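You operate a simulated robot arm through the tools that you are given. There is no shell and no other tool. Be economical: measure what you need, move in short steps, check, and stop when the job is done.

Carry out the task below with a simulated two-armed robot. There is one attempt and no reset: what you move stays moved.

TASK
Rinse the orange paddle and put it away in the wash bench drawer.
Fine: it lies on the wire rack; use the basin tap and shut it; shut the drawer. Where these are worked on the way, their far stop is far enough and under half their travel is too little: wash bench drawer. What is to be rubbed or washed off counts as gone when no trace of it is left.

Only the result counts: the job must be done as asked and must still hold three seconds after the hand-in. Knocking over, shifting, dropping, spilling or breaking anything else fails it.

THE ROBOT
Two 7-joint arms with two-finger parallel grippers on one trunk, on a base that drives. Base frame: it is fixed to the floor where the robot stands at the start and does not move with it; the origin is under the middle of the robot, x ahead of it, y to its left, z up; the surface under the hand at the start is at about z = 0.9. Lengths are in m, angles in rad, forces in N, time in s.
The left shoulder is at the start at [0.05, 0.209, 1.246], the right one opposite. With the tool pointing down near the work surface each hand reaches from about 0.24 to 0.9 m from the robot's upright axis, wherever it stands, measured 20 degrees to its own side. Places, roughly: basin tap handle [1.1, 0.1, 1.2]; black drain lever [0.8, 0.3, 0.8]; inside of the wash bench drawer [0.8, -0.1, 0.8]; wash bench drawer [0.8, -0.1, 0.8]. Payload 4.4 kg a hand.
Tool frame (each hand has its own): the origin (TCP) lies between the finger pads and is the grasp point; the fingertips stand 0.023 m ahead of it; z points along the fingers, y is the line along which they close. Largest opening 0.094 m; finger width 0.038, thickness 0.01; the body of the gripper, 0.054 by 0.096 m, starts 0.039 m behind the TCP.
Orientation is told as [roll, pitch, yaw] about the base's x, y, z axes, in that order, counted from this pose: with the fingers straight down and closing along the base's y, the tool's x points along the base's -x, its y along +y and its z along -z.

THE INTERFACE
- The arms move only by the tool arm_command. It takes "left_series", "right_series" or both (then of equal length, played together; a hand with none holds still); each is a list of rows, each an object (a shift or turn left out is 0, a gripper value left out holds the last) with "slide": the shift along the tool's x, y, z in units of 25 mm (1.0 is 25 mm), a list of three; "dr": the turn, a rotation vector about the tool's x, y, z in units of 4 degrees (1.0 is 4 degrees), a list of three. In form: [{"slide": [tx, ty, tz], "dr": [ax, ay, az]}, ...]. A call has 1 to 12 rows; each row shifts and turns the commanded pose from where the row before left it, along the tool's axes as they then stand. "left_gripper" and "right_gripper" are, for a hand that has rows, the opening, from 0 (shut) to 1 (fully open), set as the call begins (left out, the last holds). A call with a number of a shift or a turn outside -1 to 1 is refused whole. A row lasts 0.2 s, in which the tool goes at most 0.05 m and 0.15 rad; a call with a longer step from one row to the next is refused whole, and so is a gripper value outside its range. Where a pose cannot be reached the arm comes as near as it can. A force on the tool above 40 N (or 10 N above the force at the start of the call, whichever is more), or a blocked arm, ends the call early, and 0.2 s more pass. The fingers move at their own pace (about 0.108 m/s each) and stop on an object; they squeeze with about 30 N. The grip force told is the motor's: it shows also when the fingers shut on nothing. Time passes only in rows, and 0.2 s behind the last, so rows that do not move let the fingers close. The reply holds the time, the measured pose of the TCP, the force on the tool along the base axes, the opening and the grip force, in the units named above and with some noise, with the torque about the TCP (base axes, N m) and any sound that the robot's microphone picked up, and new pictures: "show" is both (left out), scene, wrist or none (wrist: the cameras of the hands that moved).
- Cameras (640 x 400 px; columns grow to the right, rows downward): "scene" is now at [0.1615, 0.0089, 1.4436]; the picture's right is [0.10, -0.99, 0.00], its down [-0.40, -0.04, -0.91] and it looks along [0.91, 0.09, -0.40] (base axes); focal length 214 px, centre (320, 200). "left" rides on the left gripper at [0.087, -0.016, -0.074] in its tool frame; the picture's right is [0.18, 0.98, 0.00], its down [-0.58, 0.11, -0.81] and it looks along [-0.79, 0.15, 0.59] (tool axes); focal length 243 px, centre (320, 200). "right" rides on the right gripper at [0.086, 0.016, -0.074] in its tool frame; the picture's right is [-0.18, 0.98, 0.00], its down [-0.58, -0.11, -0.81] and it looks along [-0.79, -0.15, 0.59] (tool axes); focal length 243 px, centre (320, 200). There is no depth. A picture from a camera that has moved, and an enlarged one, comes with that camera's place and axes in the base frame and with its lens. The place of the scene camera against the robot may be out by one fixed shift of up to 0.012 m in any direction.
- raise_lower(by): slides the trunk up (or, below 0, down) by that many m; the arms and the scene camera ride with it, the base frame stays. It gives what a move gives, with no picture.
- steer(legs): drives the robot by 1 to 6 legs, each [ahead, left, turn to the left] in m, m and rad, along the robot's own axes; the way and the turn of a leg run together, so that a leg with both is an arc; at most 1.5 m and 3.142 rad a leg. The arms and the cameras ride along, it lands a little off, and it stops where it bumps. It gives what a move gives, and a new picture of the scene camera.
- turn_head(pan, tilt): turns the head with the scene camera to pan (to the left, within 1.396 rad either way) and tilt (down, from -0.506 to 1.204), counted from straight ahead of the robot. It gives what a move gives, and a new picture of the scene camera.
- inspect(camera, box): a new picture of the part [left, top, right, bottom] of that camera's present view, enlarged. The clock stands still meanwhile.
- close_job(): hands the job in; it is judged then, once.

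Work in short steps. Places have to be worked out from the pictures, the camera data and where the tool is seen: move nearer, look again, correct. Check each grasp and each placing, and mend what went wrong. You have 120 turns and 260 pictures in all, those below and enlarged ones among them. Open the grippers and draw the arms clear of the work before you hand the job in, unless the task says otherwise; then end with one line.

The tools are called as name(argument=value, ...) on one line, values as JSON. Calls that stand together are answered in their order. arm_command: Moves the arms, as the interface text tells. Its arguments: {"type":"object","properties":{"left_series":{"type":"array"},"left_gripper":{"type":"number"},"right_series":{"type":"array"},"right_gripper":{"type":"number"},"show":{"type":"string","enum":["both","scene","wrist","none"]}},"required":[]} The other tools are called the same way: raise_lower (by) slides the trunk up or down; steer (legs) drives the base; turn_head (pan, tilt) turns the head that bears the scene camera; inspect (camera, box) takes an enlarged picture of a part of a camera's view; close_job () hands the job in.

At the start:

```text
time: 0.0
left_tcp_pos: [0.5482, 0.2337, 1.4786]
left_orientation: [0.001, 0.0, 0.002]
left_wrist_force: [-0.1, -0.3, -0.1]
left_torque: [-0.02, -0.01, 0.03]
left_gripper_width: 0.0941
left_gripper_force: 0.0
right_tcp_pos: [0.4824, -0.1671, 1.4674]
right_orientation: [0.0, -0.001, -0.001]
right_wrist_force: [0.3, -0.6, 0.6]
right_torque: [-0.03, 0.02, 0.02]
right_gripper_width: 0.0939
right_gripper_force: 0.0
trunk travel left (down, up): [-0.325, 0.238]
robot x, y, heading: [0.0022, 0.0012, 0.001]
head pan, tilt: [0.103, 0.417]
```

scene: 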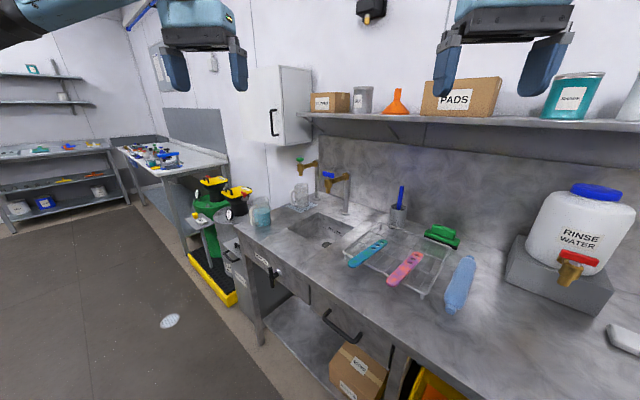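
right: 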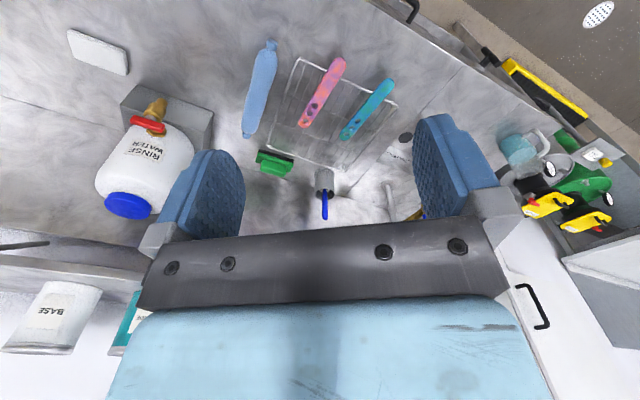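
left: 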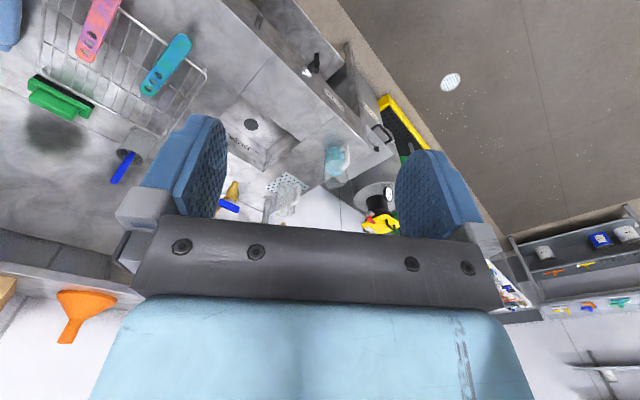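

The wire rack holds a teal and a pinkish-orange paddle. I'll zoom in on the rack, tap and drawer.

inspect(camera="scene", box=[330, 210, 490, 310])

inspect(camera="scene", box=[240, 140, 400, 260])

inspect(camera="scene", box=[230, 230, 420, 380])

inspect(camera="right", box=[240, 30, 420, 200])

```text
4.00 times, centred on (410, 260) of scene
camera zoom: at [0.1615, 0.0089, 1.4436], right [0.1, -0.99, 0.0], down [-0.4, -0.04, -0.91], along [0.91, 0.09, -0.4], focal length 858 px, centre (-40, -40)
```

zoom: 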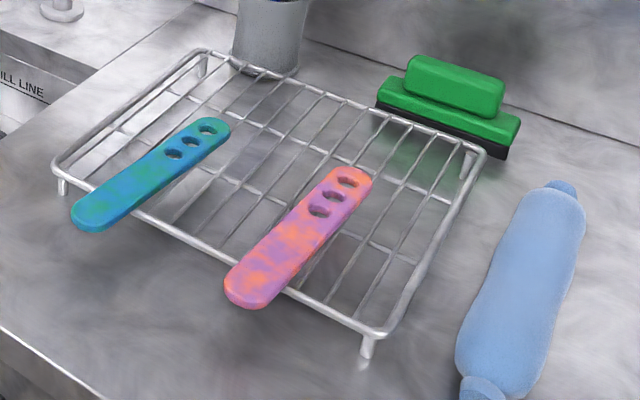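

```text
3.33 times, centred on (320, 200) of scene
camera zoom: at [0.1615, 0.0089, 1.4436], right [0.1, -0.99, 0.0], down [-0.4, -0.04, -0.91], along [0.91, 0.09, -0.4], focal length 715 px, centre (320, 200)
```

zoom: 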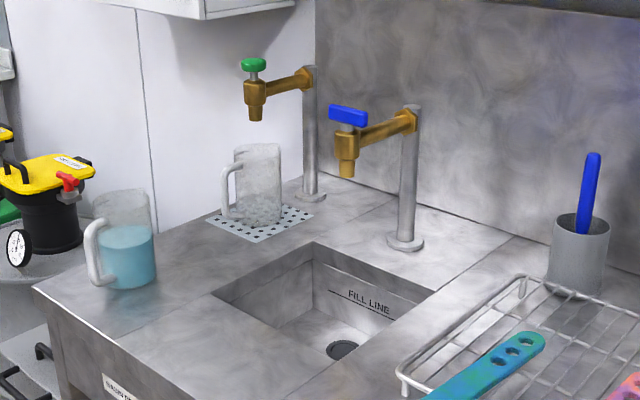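

```text
2.67 times, centred on (325, 305) of scene
camera zoom: at [0.1615, 0.0089, 1.4436], right [0.1, -0.99, 0.0], down [-0.4, -0.04, -0.91], along [0.91, 0.09, -0.4], focal length 572 px, centre (307, -80)
```

zoom: 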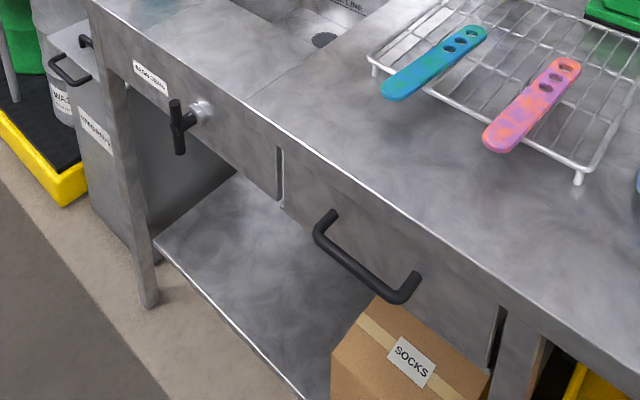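

```text
2.35 times, centred on (330, 115) of right
camera zoom: at [0.3967, -0.1519, 1.5406], right [0.18, 0.98, 0.0], down [0.58, -0.11, 0.81], along [0.79, -0.15, -0.59], focal length 571 px, centre (296, 400)
```

zoom: 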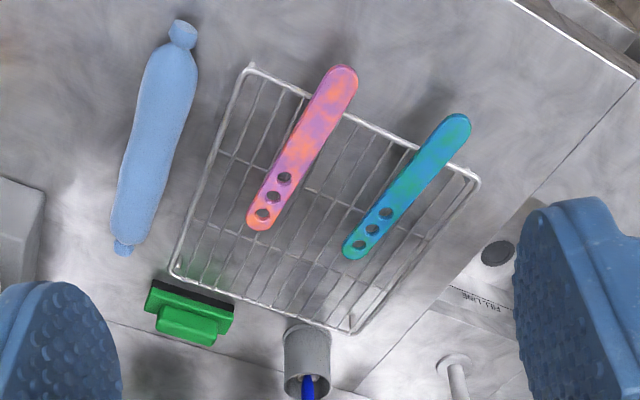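

The bench looks turned about -37° to me, with its depth axis near (0.8,-0.6). The paddle is orange under a purple stain, and the basin tap has the blue handle. I'll turn to face the bench and look.

steer(legs=[[0, 0, -0.64]])

turn_head(pan=0.3, tilt=0.6)

```text
time: 2.2
left_tcp_pos: [0.5779, -0.1497, 1.479]
left_orientation: [-0.001, 0.0, -0.656]
left_wrist_force: [0.3, -0.5, 0.3]
left_torque: [-0.01, 0.01, 0.02]
left_gripper_width: 0.0941
left_gripper_force: 0.0
right_tcp_pos: [0.2785, -0.4289, 1.4668]
right_orientation: [0.0, 0.001, -0.658]
right_wrist_force: [-1.2, 0.3, 0.4]
right_torque: [-0.01, 0.0, -0.01]
right_gripper_width: 0.0939
right_gripper_force: 0.0
trunk travel left (down, up): [-0.325, 0.238]
robot x, y, heading: [-0.0019, 0.0, -0.658]
head pan, tilt: [0.103, 0.417]
camera scene: at [0.1342, -0.0903, 1.4436], right [-0.53, -0.85, 0.0], down [-0.34, 0.21, -0.91], along [0.78, -0.48, -0.4], focal length 214 px, centre (320, 200)
```

scene: 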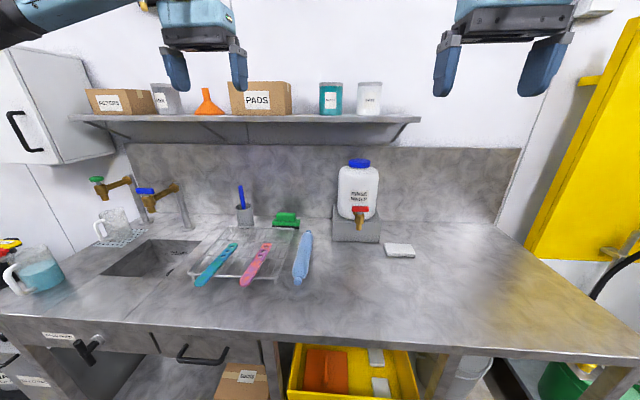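

```text
time: 2.9
left_tcp_pos: [0.5783, -0.1496, 1.4784]
left_orientation: [0.0, -0.002, -0.657]
left_wrist_force: [-0.3, 1.3, -0.3]
left_torque: [-0.02, 0.02, 0.0]
left_gripper_width: 0.0943
left_gripper_force: 0.0
right_tcp_pos: [0.2799, -0.4272, 1.4662]
right_orientation: [0.0, 0.0, -0.658]
right_wrist_force: [-0.1, -0.1, 0.4]
right_torque: [0.03, 0.0, 0.0]
right_gripper_width: 0.0941
right_gripper_force: 0.0
trunk travel left (down, up): [-0.325, 0.238]
robot x, y, heading: [-0.0, -0.0015, -0.658]
head pan, tilt: [0.3, 0.6]
camera scene: at [0.1382, -0.0728, 1.427], right [-0.35, -0.94, 0.0], down [-0.53, 0.2, -0.83], along [0.77, -0.29, -0.56], focal length 214 px, centre (320, 200)
```

scene: 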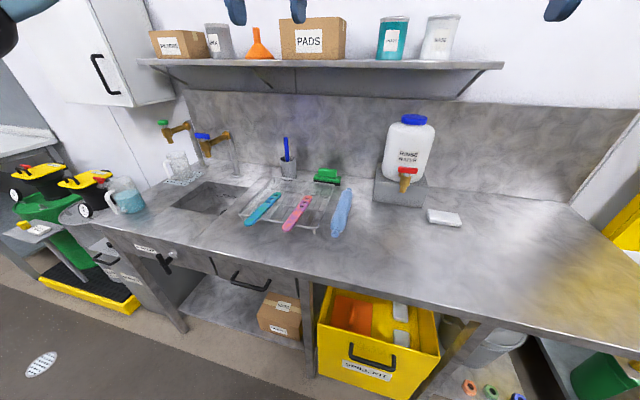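

Bench yaw works out to about -0.63. I'll correct the heading and drive about 0.62 m left along the bench, which puts me between tap and drawer.

steer(legs=[[0, 0, 0.028], [0, 0.62, 0]])

turn_head(pan=-0.2, tilt=0.75)

```text
time: 9.3
left_tcp_pos: [0.9549, 0.3814, 1.4778]
left_orientation: [0.001, 0.0, -0.624]
left_wrist_force: [-0.1, -0.5, 0.4]
left_torque: [0.05, 0.01, -0.02]
left_gripper_width: 0.0937
left_gripper_force: 0.0
right_tcp_pos: [0.6654, 0.0949, 1.4673]
right_orientation: [0.002, 0.0, -0.627]
right_wrist_force: [0.5, -0.4, 0.2]
right_torque: [-0.02, -0.01, 0.0]
right_gripper_width: 0.0941
right_gripper_force: 0.1
trunk travel left (down, up): [-0.325, 0.238]
robot x, y, heading: [0.3719, 0.5177, -0.625]
head pan, tilt: [0.3, 0.6]
camera scene: at [0.5131, 0.4448, 1.427], right [-0.32, -0.95, 0.0], down [-0.54, 0.18, -0.83], along [0.78, -0.26, -0.56], focal length 214 px, centre (320, 200)
```

scene: 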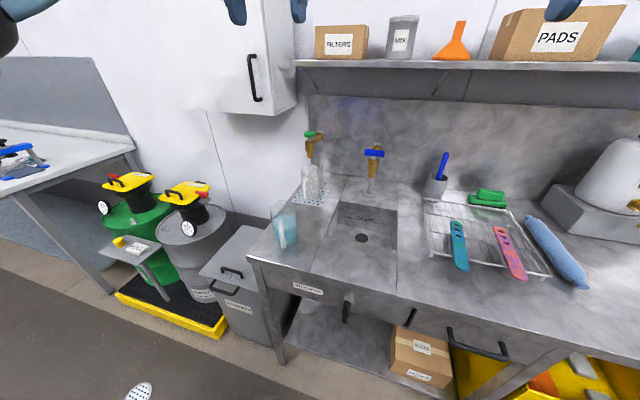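

```text
time: 10.2
left_tcp_pos: [0.9555, 0.3816, 1.4783]
left_orientation: [0.0, -0.001, -0.625]
left_wrist_force: [0.2, 0.8, 0.0]
left_torque: [0.01, 0.0, -0.02]
left_gripper_width: 0.094
left_gripper_force: 0.1
right_tcp_pos: [0.6659, 0.095, 1.4672]
right_orientation: [-0.001, 0.0, -0.626]
right_wrist_force: [-0.5, -0.2, 0.0]
right_torque: [-0.04, 0.01, 0.03]
right_gripper_width: 0.094
right_gripper_force: 0.1
trunk travel left (down, up): [-0.325, 0.238]
robot x, y, heading: [0.374, 0.5142, -0.63]
head pan, tilt: [-0.201, 0.75]
camera scene: at [0.4856, 0.4122, 1.4141], right [-0.74, -0.68, 0.0], down [-0.46, 0.5, -0.73], along [0.5, -0.54, -0.68], focal length 214 px, centre (320, 200)
```

scene: 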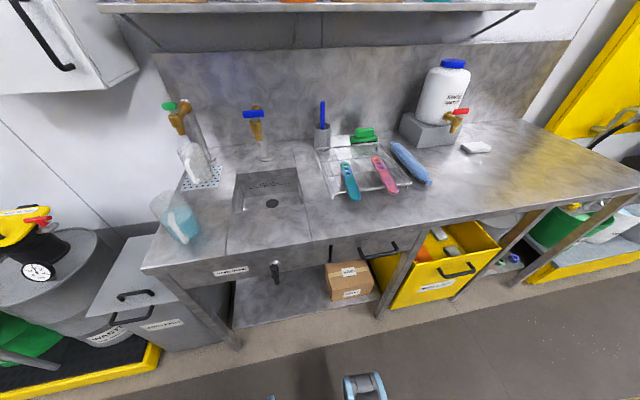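

I'm at bench depth about 0 and lateral position about 0.64. I'll zoom in on the drawer handle and the tap for exact geometry.

inspect(camera="scene", box=[300, 210, 430, 300])

inspect(camera="scene", box=[220, 90, 320, 220])

inspect(camera="scene", box=[310, 120, 440, 210])

```text
4.44 times, centred on (365, 255) of scene
camera zoom: at [0.4856, 0.4122, 1.4141], right [-0.74, -0.68, 0.0], down [-0.46, 0.5, -0.73], along [0.5, -0.54, -0.68], focal length 953 px, centre (120, -44)
```

zoom: 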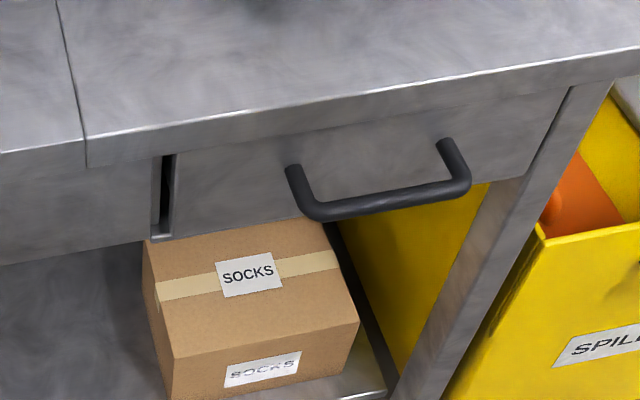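

```text
3.08 times, centred on (270, 155) of scene
camera zoom: at [0.4856, 0.4122, 1.4141], right [-0.74, -0.68, 0.0], down [-0.46, 0.5, -0.73], along [0.5, -0.54, -0.68], focal length 660 px, centre (474, 338)
```

zoom: 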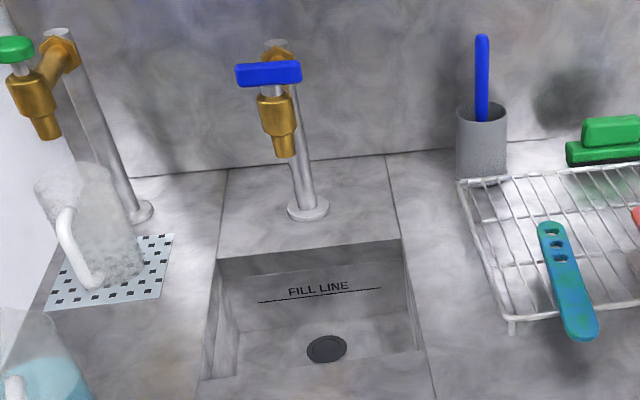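

```text
4.44 times, centred on (375, 165) of scene
camera zoom: at [0.4856, 0.4122, 1.4141], right [-0.74, -0.68, 0.0], down [-0.46, 0.5, -0.73], along [0.5, -0.54, -0.68], focal length 953 px, centre (76, 356)
```

zoom: 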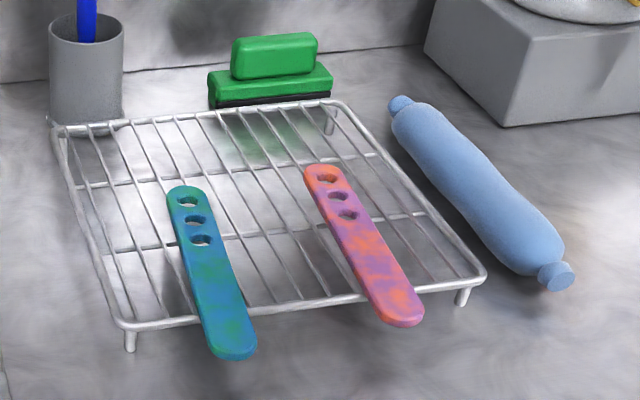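

Handle bar estimated at depth 0.495, lateral 0.345, z 0.80; tap near lateral 0.72, depth 0.85. I'll bring the right hand back, right and down, yawing it so it can grip the horizontal bar.

arm_command(right_series=[{"slide": [1, -1, 1]}, {"slide": [1, -1, 1]}, {"slide": [1, -1, 1]}, {"slide": [1, -1, 1]}, {"slide": [1, -1, 1]}, {"slide": [0, 0, 1], "dr": [0, 0, 1]}, {"slide": [0, 0, 1], "dr": [0, 0, 1]}, {"slide": [0, 0, 1], "dr": [0, 0, 1]}, {"slide": [0, 0, 1], "dr": [0, 0, 1]}, {"slide": [0, 0, 1], "dr": [0, 0, 1]}, {"slide": [0, 0, 1], "dr": [0, 0, 1]}, {"slide": [0, 0, 1], "dr": [0, 0, 1]}], show="none")

arm_command(right_series=[{"dr": [0, 0, 1]}, {"dr": [0, 0, 1]}, {"dr": [0, 0, 1]}, {"dr": [0, 0, 1]}, {"dr": [0, 0, 1]}, {"dr": [0, 0, 1]}, {"dr": [0, 0, 1]}, {"dr": [0, 0, 1]}, {"dr": [0, 0, 1]}, {"dr": [0, 0, 1]}, {"dr": [0, 0, 1]}, {"dr": [0, 0, 1]}], show="wrist")

```text
time: 12.8
left_tcp_pos: [0.9549, 0.382, 1.4788]
left_orientation: [0.001, -0.001, -0.625]
left_wrist_force: [-0.1, -0.7, 0.2]
left_torque: [0.01, -0.01, 0.01]
left_gripper_width: 0.0942
left_gripper_force: 0.0
right_tcp_pos: [0.4924, 0.0678, 1.1674]
right_orientation: [-0.001, -0.001, -1.115]
right_wrist_force: [0.1, 0.0, -0.2]
right_torque: [0.02, -0.02, 0.01]
right_gripper_width: 0.0941
right_gripper_force: 0.0
trunk travel left (down, up): [-0.325, 0.238]
robot x, y, heading: [0.369, 0.5114, -0.626]
head pan, tilt: [-0.201, 0.75]
```

```text
time: 15.4
left_tcp_pos: [0.9554, 0.381, 1.4784]
left_orientation: [-0.002, 0.0, -0.625]
left_wrist_force: [0.0, 0.4, 0.1]
left_torque: [0.01, 0.0, -0.01]
left_gripper_width: 0.0938
left_gripper_force: 0.0
right_tcp_pos: [0.4913, 0.0669, 1.1666]
right_orientation: [0.001, 0.001, -1.953]
right_wrist_force: [-0.5, 0.2, 0.1]
right_torque: [0.01, -0.02, 0.01]
right_gripper_width: 0.0939
right_gripper_force: 0.0
trunk travel left (down, up): [-0.325, 0.238]
robot x, y, heading: [0.3705, 0.5147, -0.624]
head pan, tilt: [-0.201, 0.75]
camera right: at [0.5394, 0.1406, 1.2402], right [0.84, -0.54, 0.0], down [-0.32, -0.5, 0.81], along [-0.43, -0.68, -0.59], focal length 243 px, centre (320, 200)
```

right: 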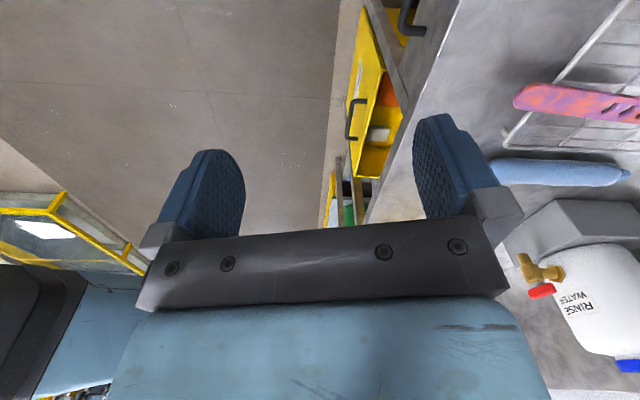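

The base won't fit beside an open drawer from here, so I'll rinse first. The right hand yaws back to default while the left hand goes toward the tap for a look.

arm_command(left_series=[{"slide": [-1, -1, 0.7]}, {"slide": [-1, -1, 0.7]}, {"slide": [-1, -1, 0.7]}, {"slide": [-1, -1, 0.7]}, {"slide": [-1, -1, 0.7]}, {"slide": [-1, -1, 0.7]}, {}, {}, {}, {}, {}, {}], right_series=[{"dr": [0, 0, -1]}, {"dr": [0, 0, -1]}, {"dr": [0, 0, -1]}, {"dr": [0, 0, -1]}, {"dr": [0, 0, -1]}, {"dr": [0, 0, -1]}, {"dr": [0, 0, -1]}, {"dr": [0, 0, -1]}, {"dr": [0, 0, -1]}, {"dr": [0, 0, -1]}, {"dr": [0, 0, -1]}, {"dr": [0, 0, -1]}], show="none")

arm_command(right_series=[{"dr": [0, 0, -1]}, {"dr": [0, 0, -1]}, {"dr": [0, 0, -1]}, {"dr": [0, 0, -1]}, {"dr": [0, 0, -1]}, {"dr": [0, 0, -1]}, {"dr": [0, 0, -1]}], left_series=[{}, {}, {}, {}, {}, {}, {}], show="both")

```text
time: 18.0
left_tcp_pos: [0.9917, 0.1716, 1.3749]
left_orientation: [-0.001, -0.001, -0.626]
left_wrist_force: [0.4, -0.5, -0.6]
left_torque: [-0.02, 0.01, 0.0]
left_gripper_width: 0.094
left_gripper_force: 0.0
right_tcp_pos: [0.4911, 0.067, 1.1671]
right_orientation: [0.001, 0.0, -1.112]
right_wrist_force: [0.0, 0.2, 0.4]
right_torque: [0.02, 0.01, 0.02]
right_gripper_width: 0.094
right_gripper_force: 0.2
trunk travel left (down, up): [-0.325, 0.238]
robot x, y, heading: [0.3698, 0.5129, -0.628]
head pan, tilt: [-0.201, 0.75]
```

```text
time: 19.6
left_tcp_pos: [0.9916, 0.1708, 1.3745]
left_orientation: [-0.001, 0.0, -0.624]
left_wrist_force: [0.0, 0.6, 0.6]
left_torque: [0.04, -0.01, 0.03]
left_gripper_width: 0.094
left_gripper_force: 0.2
right_tcp_pos: [0.4923, 0.0657, 1.1657]
right_orientation: [0.001, 0.001, -0.625]
right_wrist_force: [-0.2, 0.8, 0.8]
right_torque: [0.05, 0.0, -0.01]
right_gripper_width: 0.094
right_gripper_force: 0.0
trunk travel left (down, up): [-0.325, 0.238]
robot x, y, heading: [0.3751, 0.5145, -0.624]
head pan, tilt: [-0.201, 0.75]
camera scene: at [0.4856, 0.4122, 1.4141], right [-0.74, -0.68, 0.0], down [-0.46, 0.5, -0.73], along [0.5, -0.54, -0.68], focal length 214 px, centre (320, 200)
camera right: at [0.4311, 0.129, 1.2398], right [0.72, 0.69, 0.0], down [0.41, -0.43, 0.81], along [0.56, -0.58, -0.59], focal length 243 px, centre (320, 200)
camera left: at [0.9126, 0.2083, 1.4479], right [0.43, 0.91, 0.0], down [0.54, -0.25, 0.81], along [0.73, -0.34, -0.59], focal length 243 px, centre (320, 200)
```

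scene: 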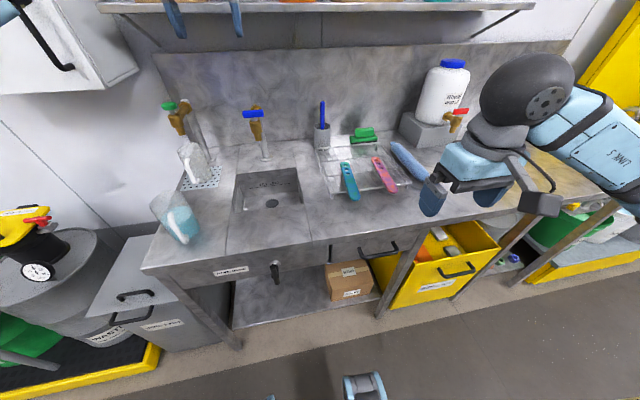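
right: 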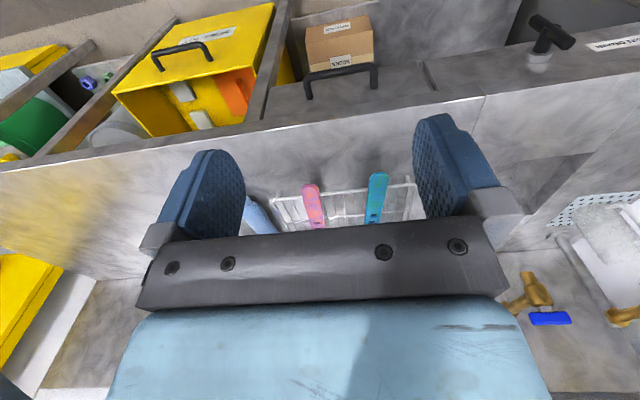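
left: 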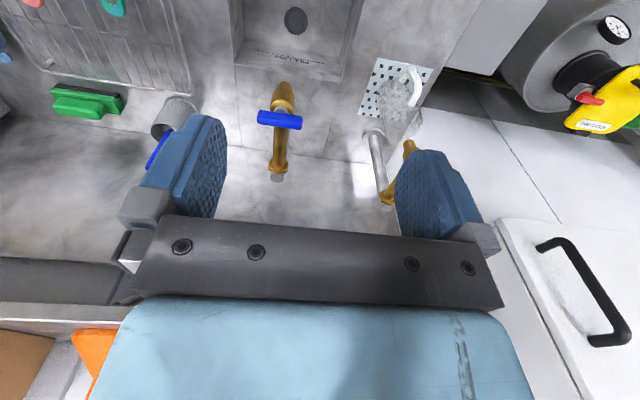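

Triangulation from both cameras puts the tap handle at depth 0.823, lateral 0.69, z≈1.163, with the outlet just below at z≈1.08. I'll move the left hand above it and check.

arm_command(left_series=[{"slide": [-1, -0.26, 0]}, {"slide": [-1, -0.26, 0]}, {"slide": [-1, -0.26, 0.8]}, {"slide": [-1, -0.26, 1]}, {"slide": [-0.9, -0.26, 1]}, {"slide": [0, 0, 1]}, {"slide": [0, 0, 1]}], left_gripper=1, show="both")

```text
time: 21.2
left_tcp_pos: [1.0613, 0.0858, 1.259]
left_orientation: [-0.002, 0.0, -0.626]
left_wrist_force: [0.7, 0.0, 0.4]
left_torque: [-0.01, -0.01, -0.02]
left_gripper_width: 0.094
left_gripper_force: 0.0
left hand out of reach, approached as far as the arm can: row 5
right_tcp_pos: [0.4912, 0.0655, 1.1656]
right_orientation: [0.001, 0.0, -0.626]
right_wrist_force: [0.5, 0.6, 0.3]
right_torque: [0.0, 0.01, -0.01]
right_gripper_width: 0.0938
right_gripper_force: 0.0
trunk travel left (down, up): [-0.325, 0.238]
robot x, y, heading: [0.3733, 0.5104, -0.626]
head pan, tilt: [-0.201, 0.75]
camera scene: at [0.4855, 0.4115, 1.4141], right [-0.74, -0.68, 0.0], down [-0.46, 0.5, -0.73], along [0.5, -0.54, -0.68], focal length 214 px, centre (320, 200)
camera left: at [0.9816, 0.1234, 1.3329], right [0.43, 0.9, 0.0], down [0.54, -0.25, 0.81], along [0.73, -0.34, -0.59], focal length 243 px, centre (320, 200)
```

scene: 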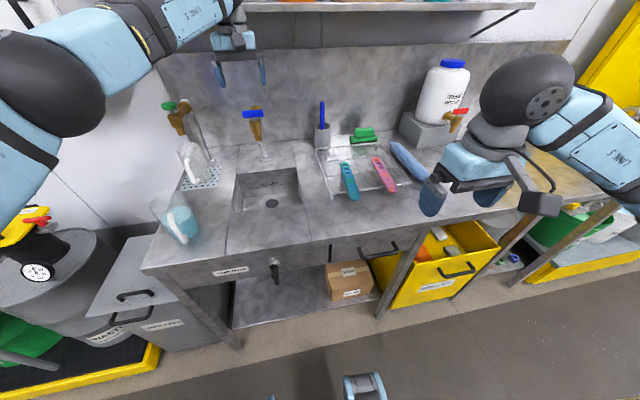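
left: 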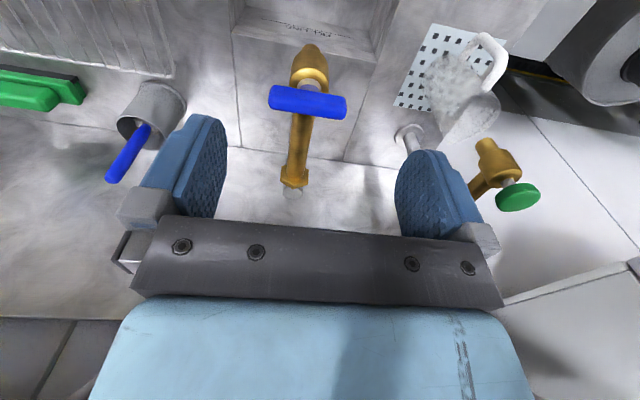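

The tap is just past reach here. I'll draw the left hand back and drive 0.1 m closer.

arm_command(left_series=[{"slide": [1, 0, 0]}, {"slide": [1, 0, 0]}, {"slide": [1, 0, 0]}, {"slide": [1, 0, 0]}], show="none")

steer(legs=[[0.1, 0, 0]])

arm_command(left_series=[{"slide": [0, 0, 0]}], show="wrist")

```text
time: 22.2
left_tcp_pos: [0.9807, 0.1482, 1.2606]
left_orientation: [-0.002, 0.0, -0.623]
left_wrist_force: [0.1, 0.5, 0.2]
left_torque: [0.01, 0.04, -0.02]
left_gripper_width: 0.0939
left_gripper_force: 0.1
right_tcp_pos: [0.4909, 0.0664, 1.1661]
right_orientation: [0.0, 0.001, -0.626]
right_wrist_force: [0.3, -0.6, 0.4]
right_torque: [0.0, -0.04, 0.0]
right_gripper_width: 0.094
right_gripper_force: 0.1
trunk travel left (down, up): [-0.325, 0.238]
robot x, y, heading: [0.3736, 0.5117, -0.624]
head pan, tilt: [-0.201, 0.75]
```

```text
time: 23.4
left_tcp_pos: [1.06, 0.0851, 1.2616]
left_orientation: [-0.001, 0.0, -0.628]
left_wrist_force: [0.7, 0.0, 0.3]
left_torque: [-0.02, -0.01, 0.04]
left_gripper_width: 0.0939
left_gripper_force: 0.0
right_tcp_pos: [0.5723, 0.0055, 1.1671]
right_orientation: [0.001, 0.001, -0.631]
right_wrist_force: [0.3, -0.4, 1.2]
right_torque: [0.0, -0.01, -0.01]
right_gripper_width: 0.0937
right_gripper_force: 0.0
trunk travel left (down, up): [-0.325, 0.238]
robot x, y, heading: [0.4561, 0.4561, -0.631]
head pan, tilt: [-0.201, 0.75]
camera scene: at [0.5672, 0.3521, 1.4141], right [-0.74, -0.67, 0.0], down [-0.46, 0.5, -0.73], along [0.49, -0.54, -0.68], focal length 214 px, centre (320, 200)
```

scene: 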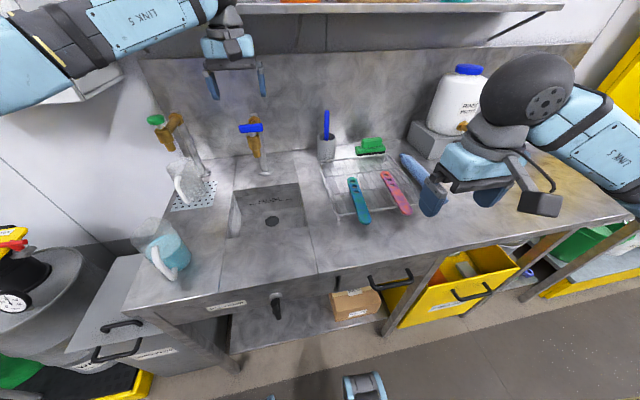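

```text
time: 23.8
left_tcp_pos: [1.0602, 0.0851, 1.2613]
left_orientation: [0.0, -0.001, -0.627]
left_wrist_force: [-0.1, 0.8, 0.4]
left_torque: [-0.04, -0.01, 0.04]
left_gripper_width: 0.0939
left_gripper_force: 0.1
right_tcp_pos: [0.5716, 0.006, 1.1663]
right_orientation: [0.0, 0.001, -0.63]
right_wrist_force: [0.8, 0.6, 0.5]
right_torque: [0.02, 0.0, 0.0]
right_gripper_width: 0.094
right_gripper_force: 0.1
trunk travel left (down, up): [-0.325, 0.238]
robot x, y, heading: [0.4566, 0.4535, -0.634]
head pan, tilt: [-0.201, 0.75]
camera left: at [0.981, 0.1231, 1.3351], right [0.43, 0.9, 0.0], down [0.53, -0.25, 0.81], along [0.73, -0.35, -0.59], focal length 243 px, centre (320, 200)
```

left: 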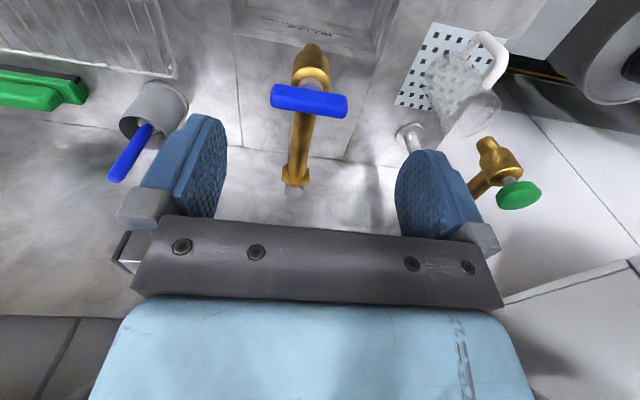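

Handle now estimated at depth ≈0.83, lateral 0.689, z≈1.15. The left hand is centred laterally, so I'll go 0.02 m ahead and descend a little.

arm_command(left_series=[{"slide": [-0.9, -0.16, 0.5]}, {"slide": [0, 0, 1]}, {"slide": [0, 0, 1]}, {"slide": [0, 0, 0.5]}, {}], show="wrist")

inspect(camera="scene", box=[190, 40, 320, 200])

```text
time: 25.0
left_tcp_pos: [1.0754, 0.0689, 1.1866]
left_orientation: [-0.002, -0.002, -0.628]
left_wrist_force: [-0.2, -0.3, 0.7]
left_torque: [0.01, -0.01, 0.02]
left_gripper_width: 0.0939
left_gripper_force: 0.1
right_tcp_pos: [0.5712, 0.0051, 1.1676]
right_orientation: [0.001, 0.002, -0.631]
right_wrist_force: [-0.2, 0.3, 0.0]
right_torque: [-0.01, -0.01, 0.01]
right_gripper_width: 0.0941
right_gripper_force: 0.0
trunk travel left (down, up): [-0.325, 0.238]
robot x, y, heading: [0.4593, 0.4564, -0.626]
head pan, tilt: [-0.201, 0.75]
camera left: at [0.9976, 0.1061, 1.2603], right [0.43, 0.9, 0.0], down [0.53, -0.25, 0.81], along [0.73, -0.35, -0.59], focal length 243 px, centre (320, 200)
```

left: 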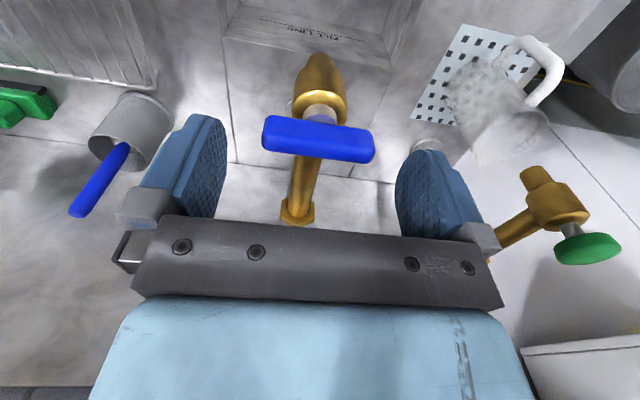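

```text
2.50 times, centred on (255, 120) of scene
camera zoom: at [0.5674, 0.3523, 1.4141], right [-0.74, -0.67, 0.0], down [-0.46, 0.5, -0.73], along [0.49, -0.54, -0.68], focal length 536 px, centre (482, 400)
```

zoom: 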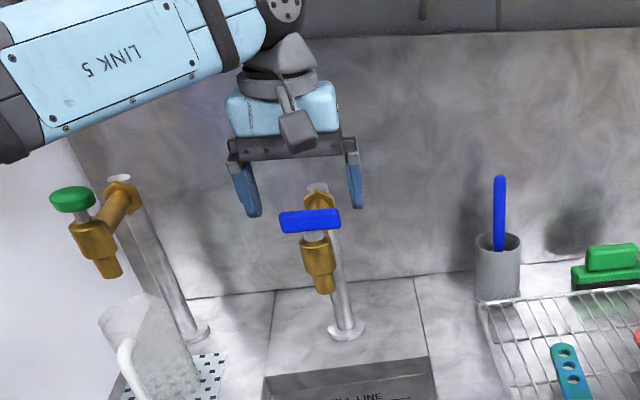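

The view agrees: handle centre is about 7 mm ahead and 37 mm below the TCP. I'll descend and close the left gripper on the handle ends.

arm_command(left_series=[{"slide": [-0.3, 0, 0.5]}, {"slide": [0, 0, 0.5]}, {"slide": [0, 0, 0.45]}, {}], show="wrist")

arm_command(left_series=[{}, {}, {}, {}], left_gripper=0, show="wrist")

```text
time: 26.0
left_tcp_pos: [1.082, 0.0646, 1.1499]
left_orientation: [0.0, 0.0, -0.629]
left_wrist_force: [0.6, -0.6, -0.3]
left_torque: [-0.05, 0.0, 0.02]
left_gripper_width: 0.094
left_gripper_force: 0.1
right_tcp_pos: [0.5709, 0.0055, 1.1667]
right_orientation: [0.001, 0.001, -0.63]
right_wrist_force: [0.7, 0.1, 0.3]
right_torque: [-0.03, 0.0, -0.02]
right_gripper_width: 0.0941
right_gripper_force: 0.1
trunk travel left (down, up): [-0.325, 0.238]
robot x, y, heading: [0.4531, 0.4553, -0.624]
head pan, tilt: [-0.201, 0.75]
camera left: at [1.0029, 0.1013, 1.2241], right [0.43, 0.9, 0.0], down [0.53, -0.25, 0.81], along [0.73, -0.35, -0.59], focal length 243 px, centre (320, 200)
```

left: 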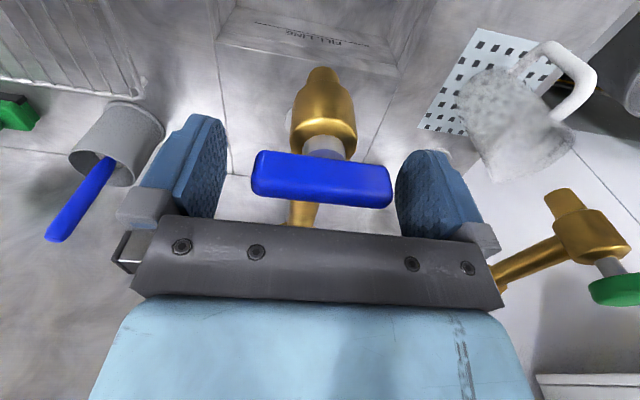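

```text
time: 27.0
left_tcp_pos: [1.083, 0.064, 1.1498]
left_orientation: [0.0, 0.001, -0.629]
left_wrist_force: [2.4, 5.7, -0.6]
left_torque: [0.79, -0.63, 0.1]
left_gripper_width: 0.0638
left_gripper_force: 44.8
right_tcp_pos: [0.5724, 0.0056, 1.1672]
right_orientation: [0.002, 0.0, -0.631]
right_wrist_force: [-0.7, 0.4, -0.1]
right_torque: [-0.04, 0.02, -0.03]
right_gripper_width: 0.0939
right_gripper_force: 0.0
trunk travel left (down, up): [-0.325, 0.238]
robot x, y, heading: [0.4559, 0.4518, -0.626]
head pan, tilt: [-0.201, 0.75]
camera left: at [1.0038, 0.102, 1.2239], right [0.43, 0.9, 0.0], down [0.53, -0.25, 0.81], along [0.73, -0.35, -0.59], focal length 243 px, centre (320, 200)
```

left: 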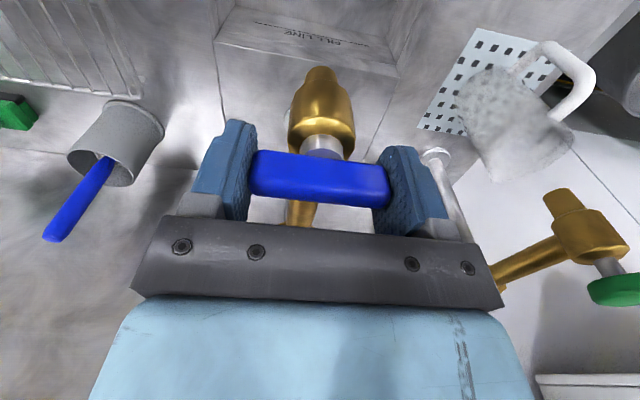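

The handle is gripped firmly at 64 mm. I'll fetch the paddle with the right hand before opening the water, so I'm moving that hand above the paddle's near end.

arm_command(right_series=[{"slide": [-1, -0.6, 0.4]}, {"slide": [-1, -0.6, 0.4]}, {"slide": [-1, -0.6, 0.4]}, {"slide": [-1, -0.6, 0.4]}, {"slide": [-1, -0.3, 0.4]}, {}], show="both")

```text
time: 28.4
left_tcp_pos: [1.0822, 0.0642, 1.1495]
left_orientation: [-0.001, 0.001, -0.629]
left_wrist_force: [3.7, 8.0, -2.6]
left_torque: [1.25, -1.08, 0.11]
left_gripper_width: 0.064
left_gripper_force: 44.9
right_tcp_pos: [0.634, -0.1212, 1.1153]
right_orientation: [-0.001, 0.0, -0.631]
right_wrist_force: [-0.3, 0.0, -0.7]
right_torque: [-0.02, -0.03, -0.01]
right_gripper_width: 0.094
right_gripper_force: 0.1
trunk travel left (down, up): [-0.325, 0.238]
robot x, y, heading: [0.4577, 0.4535, -0.625]
head pan, tilt: [-0.201, 0.75]
camera scene: at [0.568, 0.3529, 1.4141], right [-0.74, -0.67, 0.0], down [-0.46, 0.5, -0.73], along [0.49, -0.54, -0.68], focal length 214 px, centre (320, 200)
camera right: at [0.573, -0.0581, 1.189], right [0.73, 0.69, 0.0], down [0.41, -0.43, 0.81], along [0.55, -0.59, -0.59], focal length 243 px, centre (320, 200)
```

scene: 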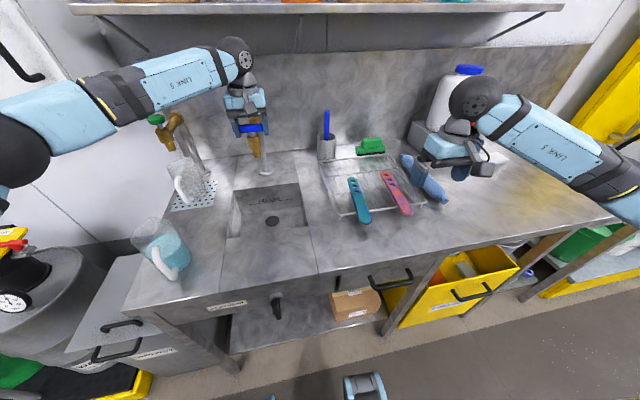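
right: 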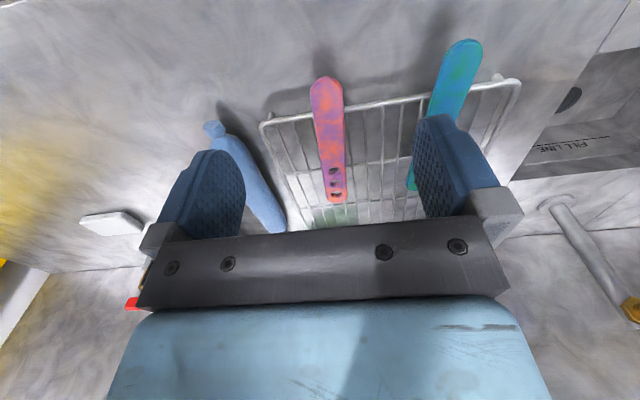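

From the wrist view, the paddle's near end overhangs the rack: depth ≈0.622–0.666, lateral 0.272, z≈0.945, angled about 5°. I'll move over the overhang and lower to z=1.0.

arm_command(right_series=[{"slide": [-1, -0.05, 0.8], "dr": [0, 0, 0.65]}, {"slide": [-1, -0.05, 0.8], "dr": [0, 0, 0.65]}, {"slide": [-0.35, 0, 1]}, {"slide": [0, 0, 1]}, {"slide": [0, 0, 1]}, {}], show="wrist")

inspect(camera="scene", box=[320, 100, 480, 220])

```text
time: 29.8
left_tcp_pos: [1.0836, 0.0637, 1.1502]
left_orientation: [-0.002, 0.001, -0.629]
left_wrist_force: [3.8, 8.9, -2.2]
left_torque: [0.9, -0.86, 0.15]
left_gripper_width: 0.064
left_gripper_force: 44.7
right_tcp_pos: [0.6778, -0.1607, 1.0006]
right_orientation: [-0.002, 0.0, -0.72]
right_wrist_force: [0.1, -0.5, 0.6]
right_torque: [-0.01, 0.0, 0.02]
right_gripper_width: 0.094
right_gripper_force: 0.0
trunk travel left (down, up): [-0.325, 0.238]
robot x, y, heading: [0.4556, 0.4546, -0.628]
head pan, tilt: [-0.201, 0.75]
camera right: at [0.6245, -0.0914, 1.0733], right [0.79, 0.62, 0.0], down [0.37, -0.47, 0.81], along [0.5, -0.63, -0.59], focal length 243 px, centre (320, 200)
```

right: 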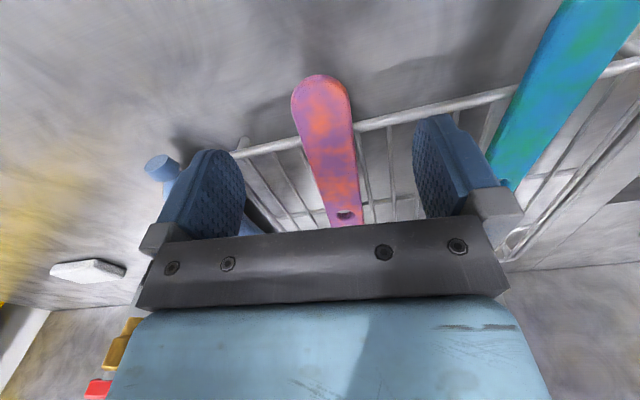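

```text
3.33 times, centred on (400, 160) of scene
camera zoom: at [0.5682, 0.3531, 1.4141], right [-0.74, -0.67, 0.0], down [-0.46, 0.5, -0.73], along [0.49, -0.54, -0.68], focal length 715 px, centre (53, 333)
```

zoom: 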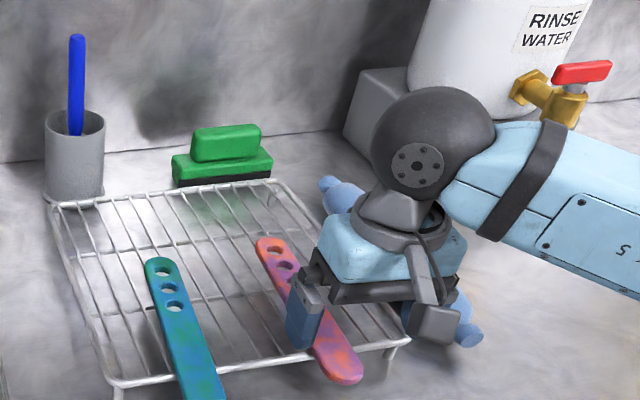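

Paddle top seems near z≈0.93–0.935 and is centred between the fingers. I'll descend to 0.94 and look.

arm_command(right_series=[{"slide": [0, 0.08, 1]}, {"slide": [0, 0, 0.8]}, {"slide": [0, 0, 0.6]}, {}], show="wrist")

inspect(camera="scene", box=[340, 120, 460, 220])

```text
time: 30.5
left_tcp_pos: [1.0831, 0.0647, 1.1496]
left_orientation: [-0.002, -0.004, -0.628]
left_wrist_force: [3.0, 2.1, 2.7]
left_torque: [-0.09, 0.33, -0.04]
left_gripper_width: 0.064
left_gripper_force: 45.2
right_tcp_pos: [0.6795, -0.1581, 0.9575]
right_orientation: [0.004, -0.01, -0.719]
right_wrist_force: [-3.3, 2.2, 8.4]
right_torque: [0.29, -0.29, 0.19]
right_gripper_width: 0.094
right_gripper_force: 0.0
trunk travel left (down, up): [-0.325, 0.238]
robot x, y, heading: [0.4541, 0.4549, -0.632]
head pan, tilt: [-0.201, 0.75]
stopped in row 3 (right hand): the force on the tool passed its limit at 53 N (the readings are from after the stop); the commanded pose is now the measured one
camera right: at [0.6247, -0.0906, 1.0301], right [0.79, 0.62, 0.01], down [0.36, -0.46, 0.81], along [0.51, -0.64, -0.58], focal length 243 px, centre (320, 200)
```

right: 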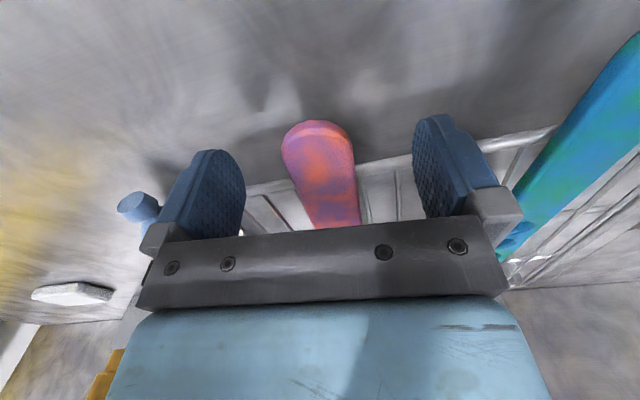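

```text
4.00 times, centred on (400, 170) of scene
camera zoom: at [0.5663, 0.3535, 1.4145], right [-0.74, -0.67, 0.0], down [-0.46, 0.5, -0.73], along [0.49, -0.54, -0.68], focal length 858 px, centre (0, 320)
```

zoom: 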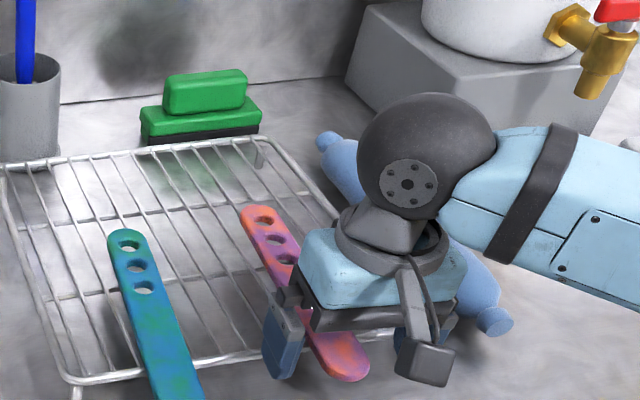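

The fingertips met the front rail at z≈0.934, so the paddle (lying on the rail) is already within the fingers' reach. I'll back up 8 mm, rise 2 mm and close.

arm_command(right_series=[{"slide": [0, 0, -0.1]}, {"slide": [0.35, 0, 0]}, {"slide": [0, 0, 0]}], show="wrist")

arm_command(right_series=[{}, {}, {}, {}], right_gripper=0, show="wrist")

```text
time: 31.3
left_tcp_pos: [1.083, 0.0642, 1.1504]
left_orientation: [0.0, -0.002, -0.626]
left_wrist_force: [2.9, 6.6, 10.0]
left_torque: [0.62, 0.42, -0.02]
left_gripper_width: 0.064
left_gripper_force: 45.1
right_tcp_pos: [0.6733, -0.1535, 0.9578]
right_orientation: [0.007, -0.012, -0.719]
right_wrist_force: [-1.6, -0.7, -0.2]
right_torque: [0.01, 0.02, -0.03]
right_gripper_width: 0.0941
right_gripper_force: 0.0
trunk travel left (down, up): [-0.325, 0.238]
robot x, y, heading: [0.4568, 0.4521, -0.63]
head pan, tilt: [-0.201, 0.75]
camera right: at [0.618, -0.0839, 1.0314], right [0.79, 0.62, 0.01], down [0.36, -0.46, 0.81], along [0.5, -0.64, -0.58], focal length 243 px, centre (320, 200)
```

right: 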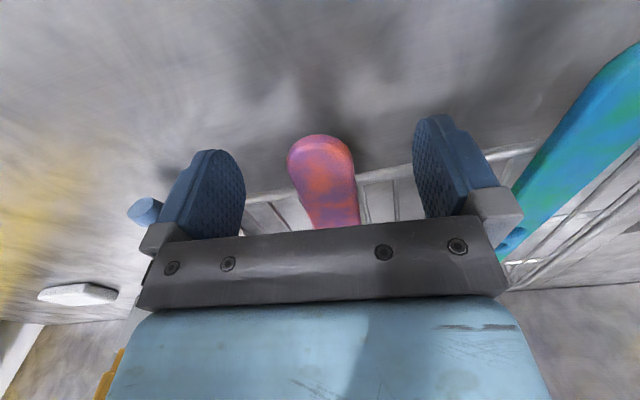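

```text
time: 32.3
left_tcp_pos: [1.0837, 0.0646, 1.15]
left_orientation: [-0.001, -0.003, -0.626]
left_wrist_force: [6.6, 8.0, 15.5]
left_torque: [1.52, 0.44, 0.0]
left_gripper_width: 0.0639
left_gripper_force: 45.4
right_tcp_pos: [0.6731, -0.1538, 0.9598]
right_orientation: [0.003, -0.01, -0.719]
right_wrist_force: [-0.8, 0.3, 0.0]
right_torque: [0.0, 0.04, 0.03]
right_gripper_width: 0.035
right_gripper_force: 29.6
trunk travel left (down, up): [-0.325, 0.238]
robot x, y, heading: [0.4557, 0.4546, -0.637]
head pan, tilt: [-0.201, 0.75]
camera right: at [0.6179, -0.0839, 1.0315], right [0.79, 0.62, 0.01], down [0.36, -0.46, 0.81], along [0.5, -0.64, -0.58], focal length 243 px, centre (320, 200)
```

right: 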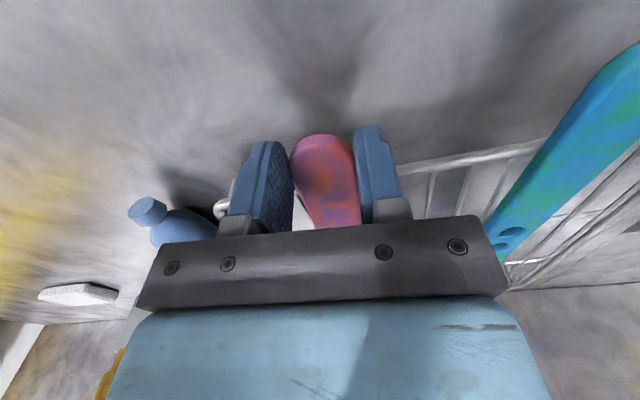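

The paddle is gripped at 35 mm. I'll lift it and check.

arm_command(right_series=[{"slide": [0, 0, -0.6]}, {"slide": [0, 0, -1]}, {"slide": [0, 0, -1]}, {"slide": [0, 0, -1]}, {}], show="both")

inspect(camera="scene", box=[340, 100, 460, 220])

```text
time: 33.5
left_tcp_pos: [1.083, 0.0654, 1.1509]
left_orientation: [-0.001, -0.004, -0.627]
left_wrist_force: [9.9, 6.8, 17.3]
left_torque: [1.3, -0.31, -0.02]
left_gripper_width: 0.0639
left_gripper_force: 45.0
right_tcp_pos: [0.6714, -0.1502, 1.0474]
right_orientation: [0.002, -0.011, -0.719]
right_wrist_force: [-0.7, -0.7, -0.9]
right_torque: [0.05, 0.06, 0.01]
right_gripper_width: 0.0348
right_gripper_force: 29.5
trunk travel left (down, up): [-0.325, 0.238]
robot x, y, heading: [0.453, 0.4552, -0.633]
head pan, tilt: [-0.201, 0.75]
camera scene: at [0.5666, 0.3539, 1.4144], right [-0.74, -0.67, 0.0], down [-0.46, 0.5, -0.73], along [0.49, -0.54, -0.68], focal length 214 px, centre (320, 200)
camera right: at [0.6162, -0.0822, 1.1208], right [0.79, 0.62, 0.01], down [0.36, -0.46, 0.81], along [0.5, -0.64, -0.58], focal length 243 px, centre (320, 200)
```

scene: 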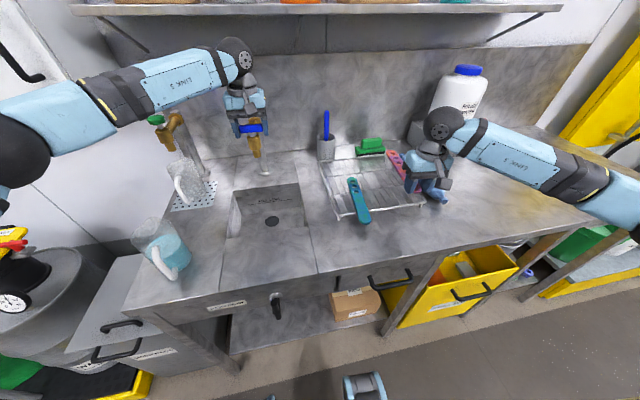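
right: 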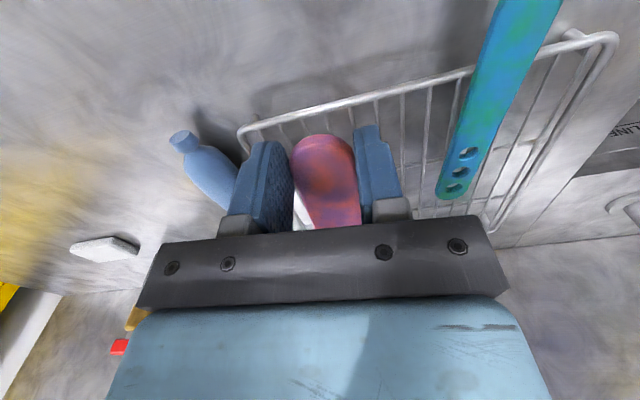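

```text
3.33 times, centred on (400, 160) of scene
camera zoom: at [0.5666, 0.3539, 1.4144], right [-0.74, -0.67, 0.0], down [-0.46, 0.5, -0.73], along [0.49, -0.54, -0.68], focal length 715 px, centre (53, 333)
```

zoom: 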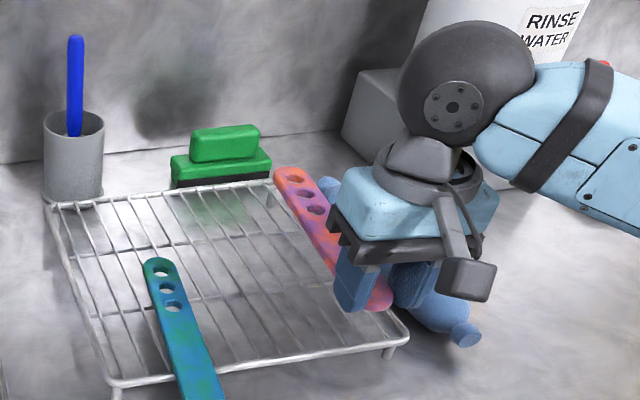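

The paddle is lifted and level. Next I'll try turning the tap counter-clockwise with the left hand, watching torque and any water.

arm_command(left_series=[{"dr": [0, 0, -1]}, {"dr": [0, 0, -1]}, {"dr": [0, 0, -1]}, {"dr": [0, 0, -1]}, {"dr": [0, 0, -1]}], show="wrist")

```text
time: 34.7
left_tcp_pos: [1.0821, 0.065, 1.1498]
left_orientation: [-0.001, -0.002, -0.277]
left_wrist_force: [9.7, 14.9, 9.4]
left_torque: [0.9, -1.57, -0.07]
left_gripper_width: 0.0639
left_gripper_force: 44.4
right_tcp_pos: [0.672, -0.1506, 1.0478]
right_orientation: [0.004, -0.012, -0.719]
right_wrist_force: [0.0, 0.6, -0.6]
right_torque: [0.08, 0.0, -0.02]
right_gripper_width: 0.0352
right_gripper_force: 30.4
trunk travel left (down, up): [-0.325, 0.238]
robot x, y, heading: [0.4519, 0.4513, -0.634]
head pan, tilt: [-0.201, 0.75]
camera left: at [0.9961, 0.0736, 1.2238], right [0.09, 1.0, 0.0], down [0.59, -0.05, 0.81], along [0.8, -0.07, -0.59], focal length 243 px, centre (320, 200)
```

left: 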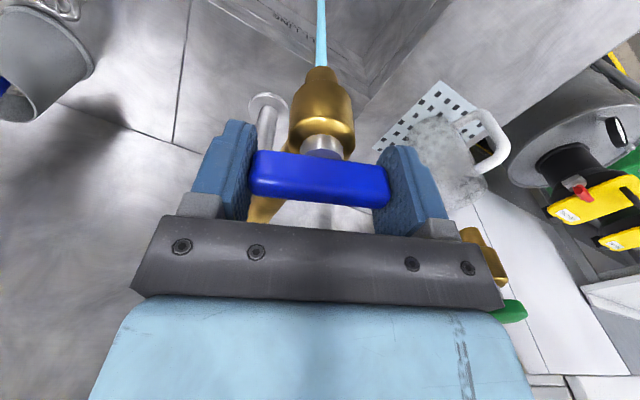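

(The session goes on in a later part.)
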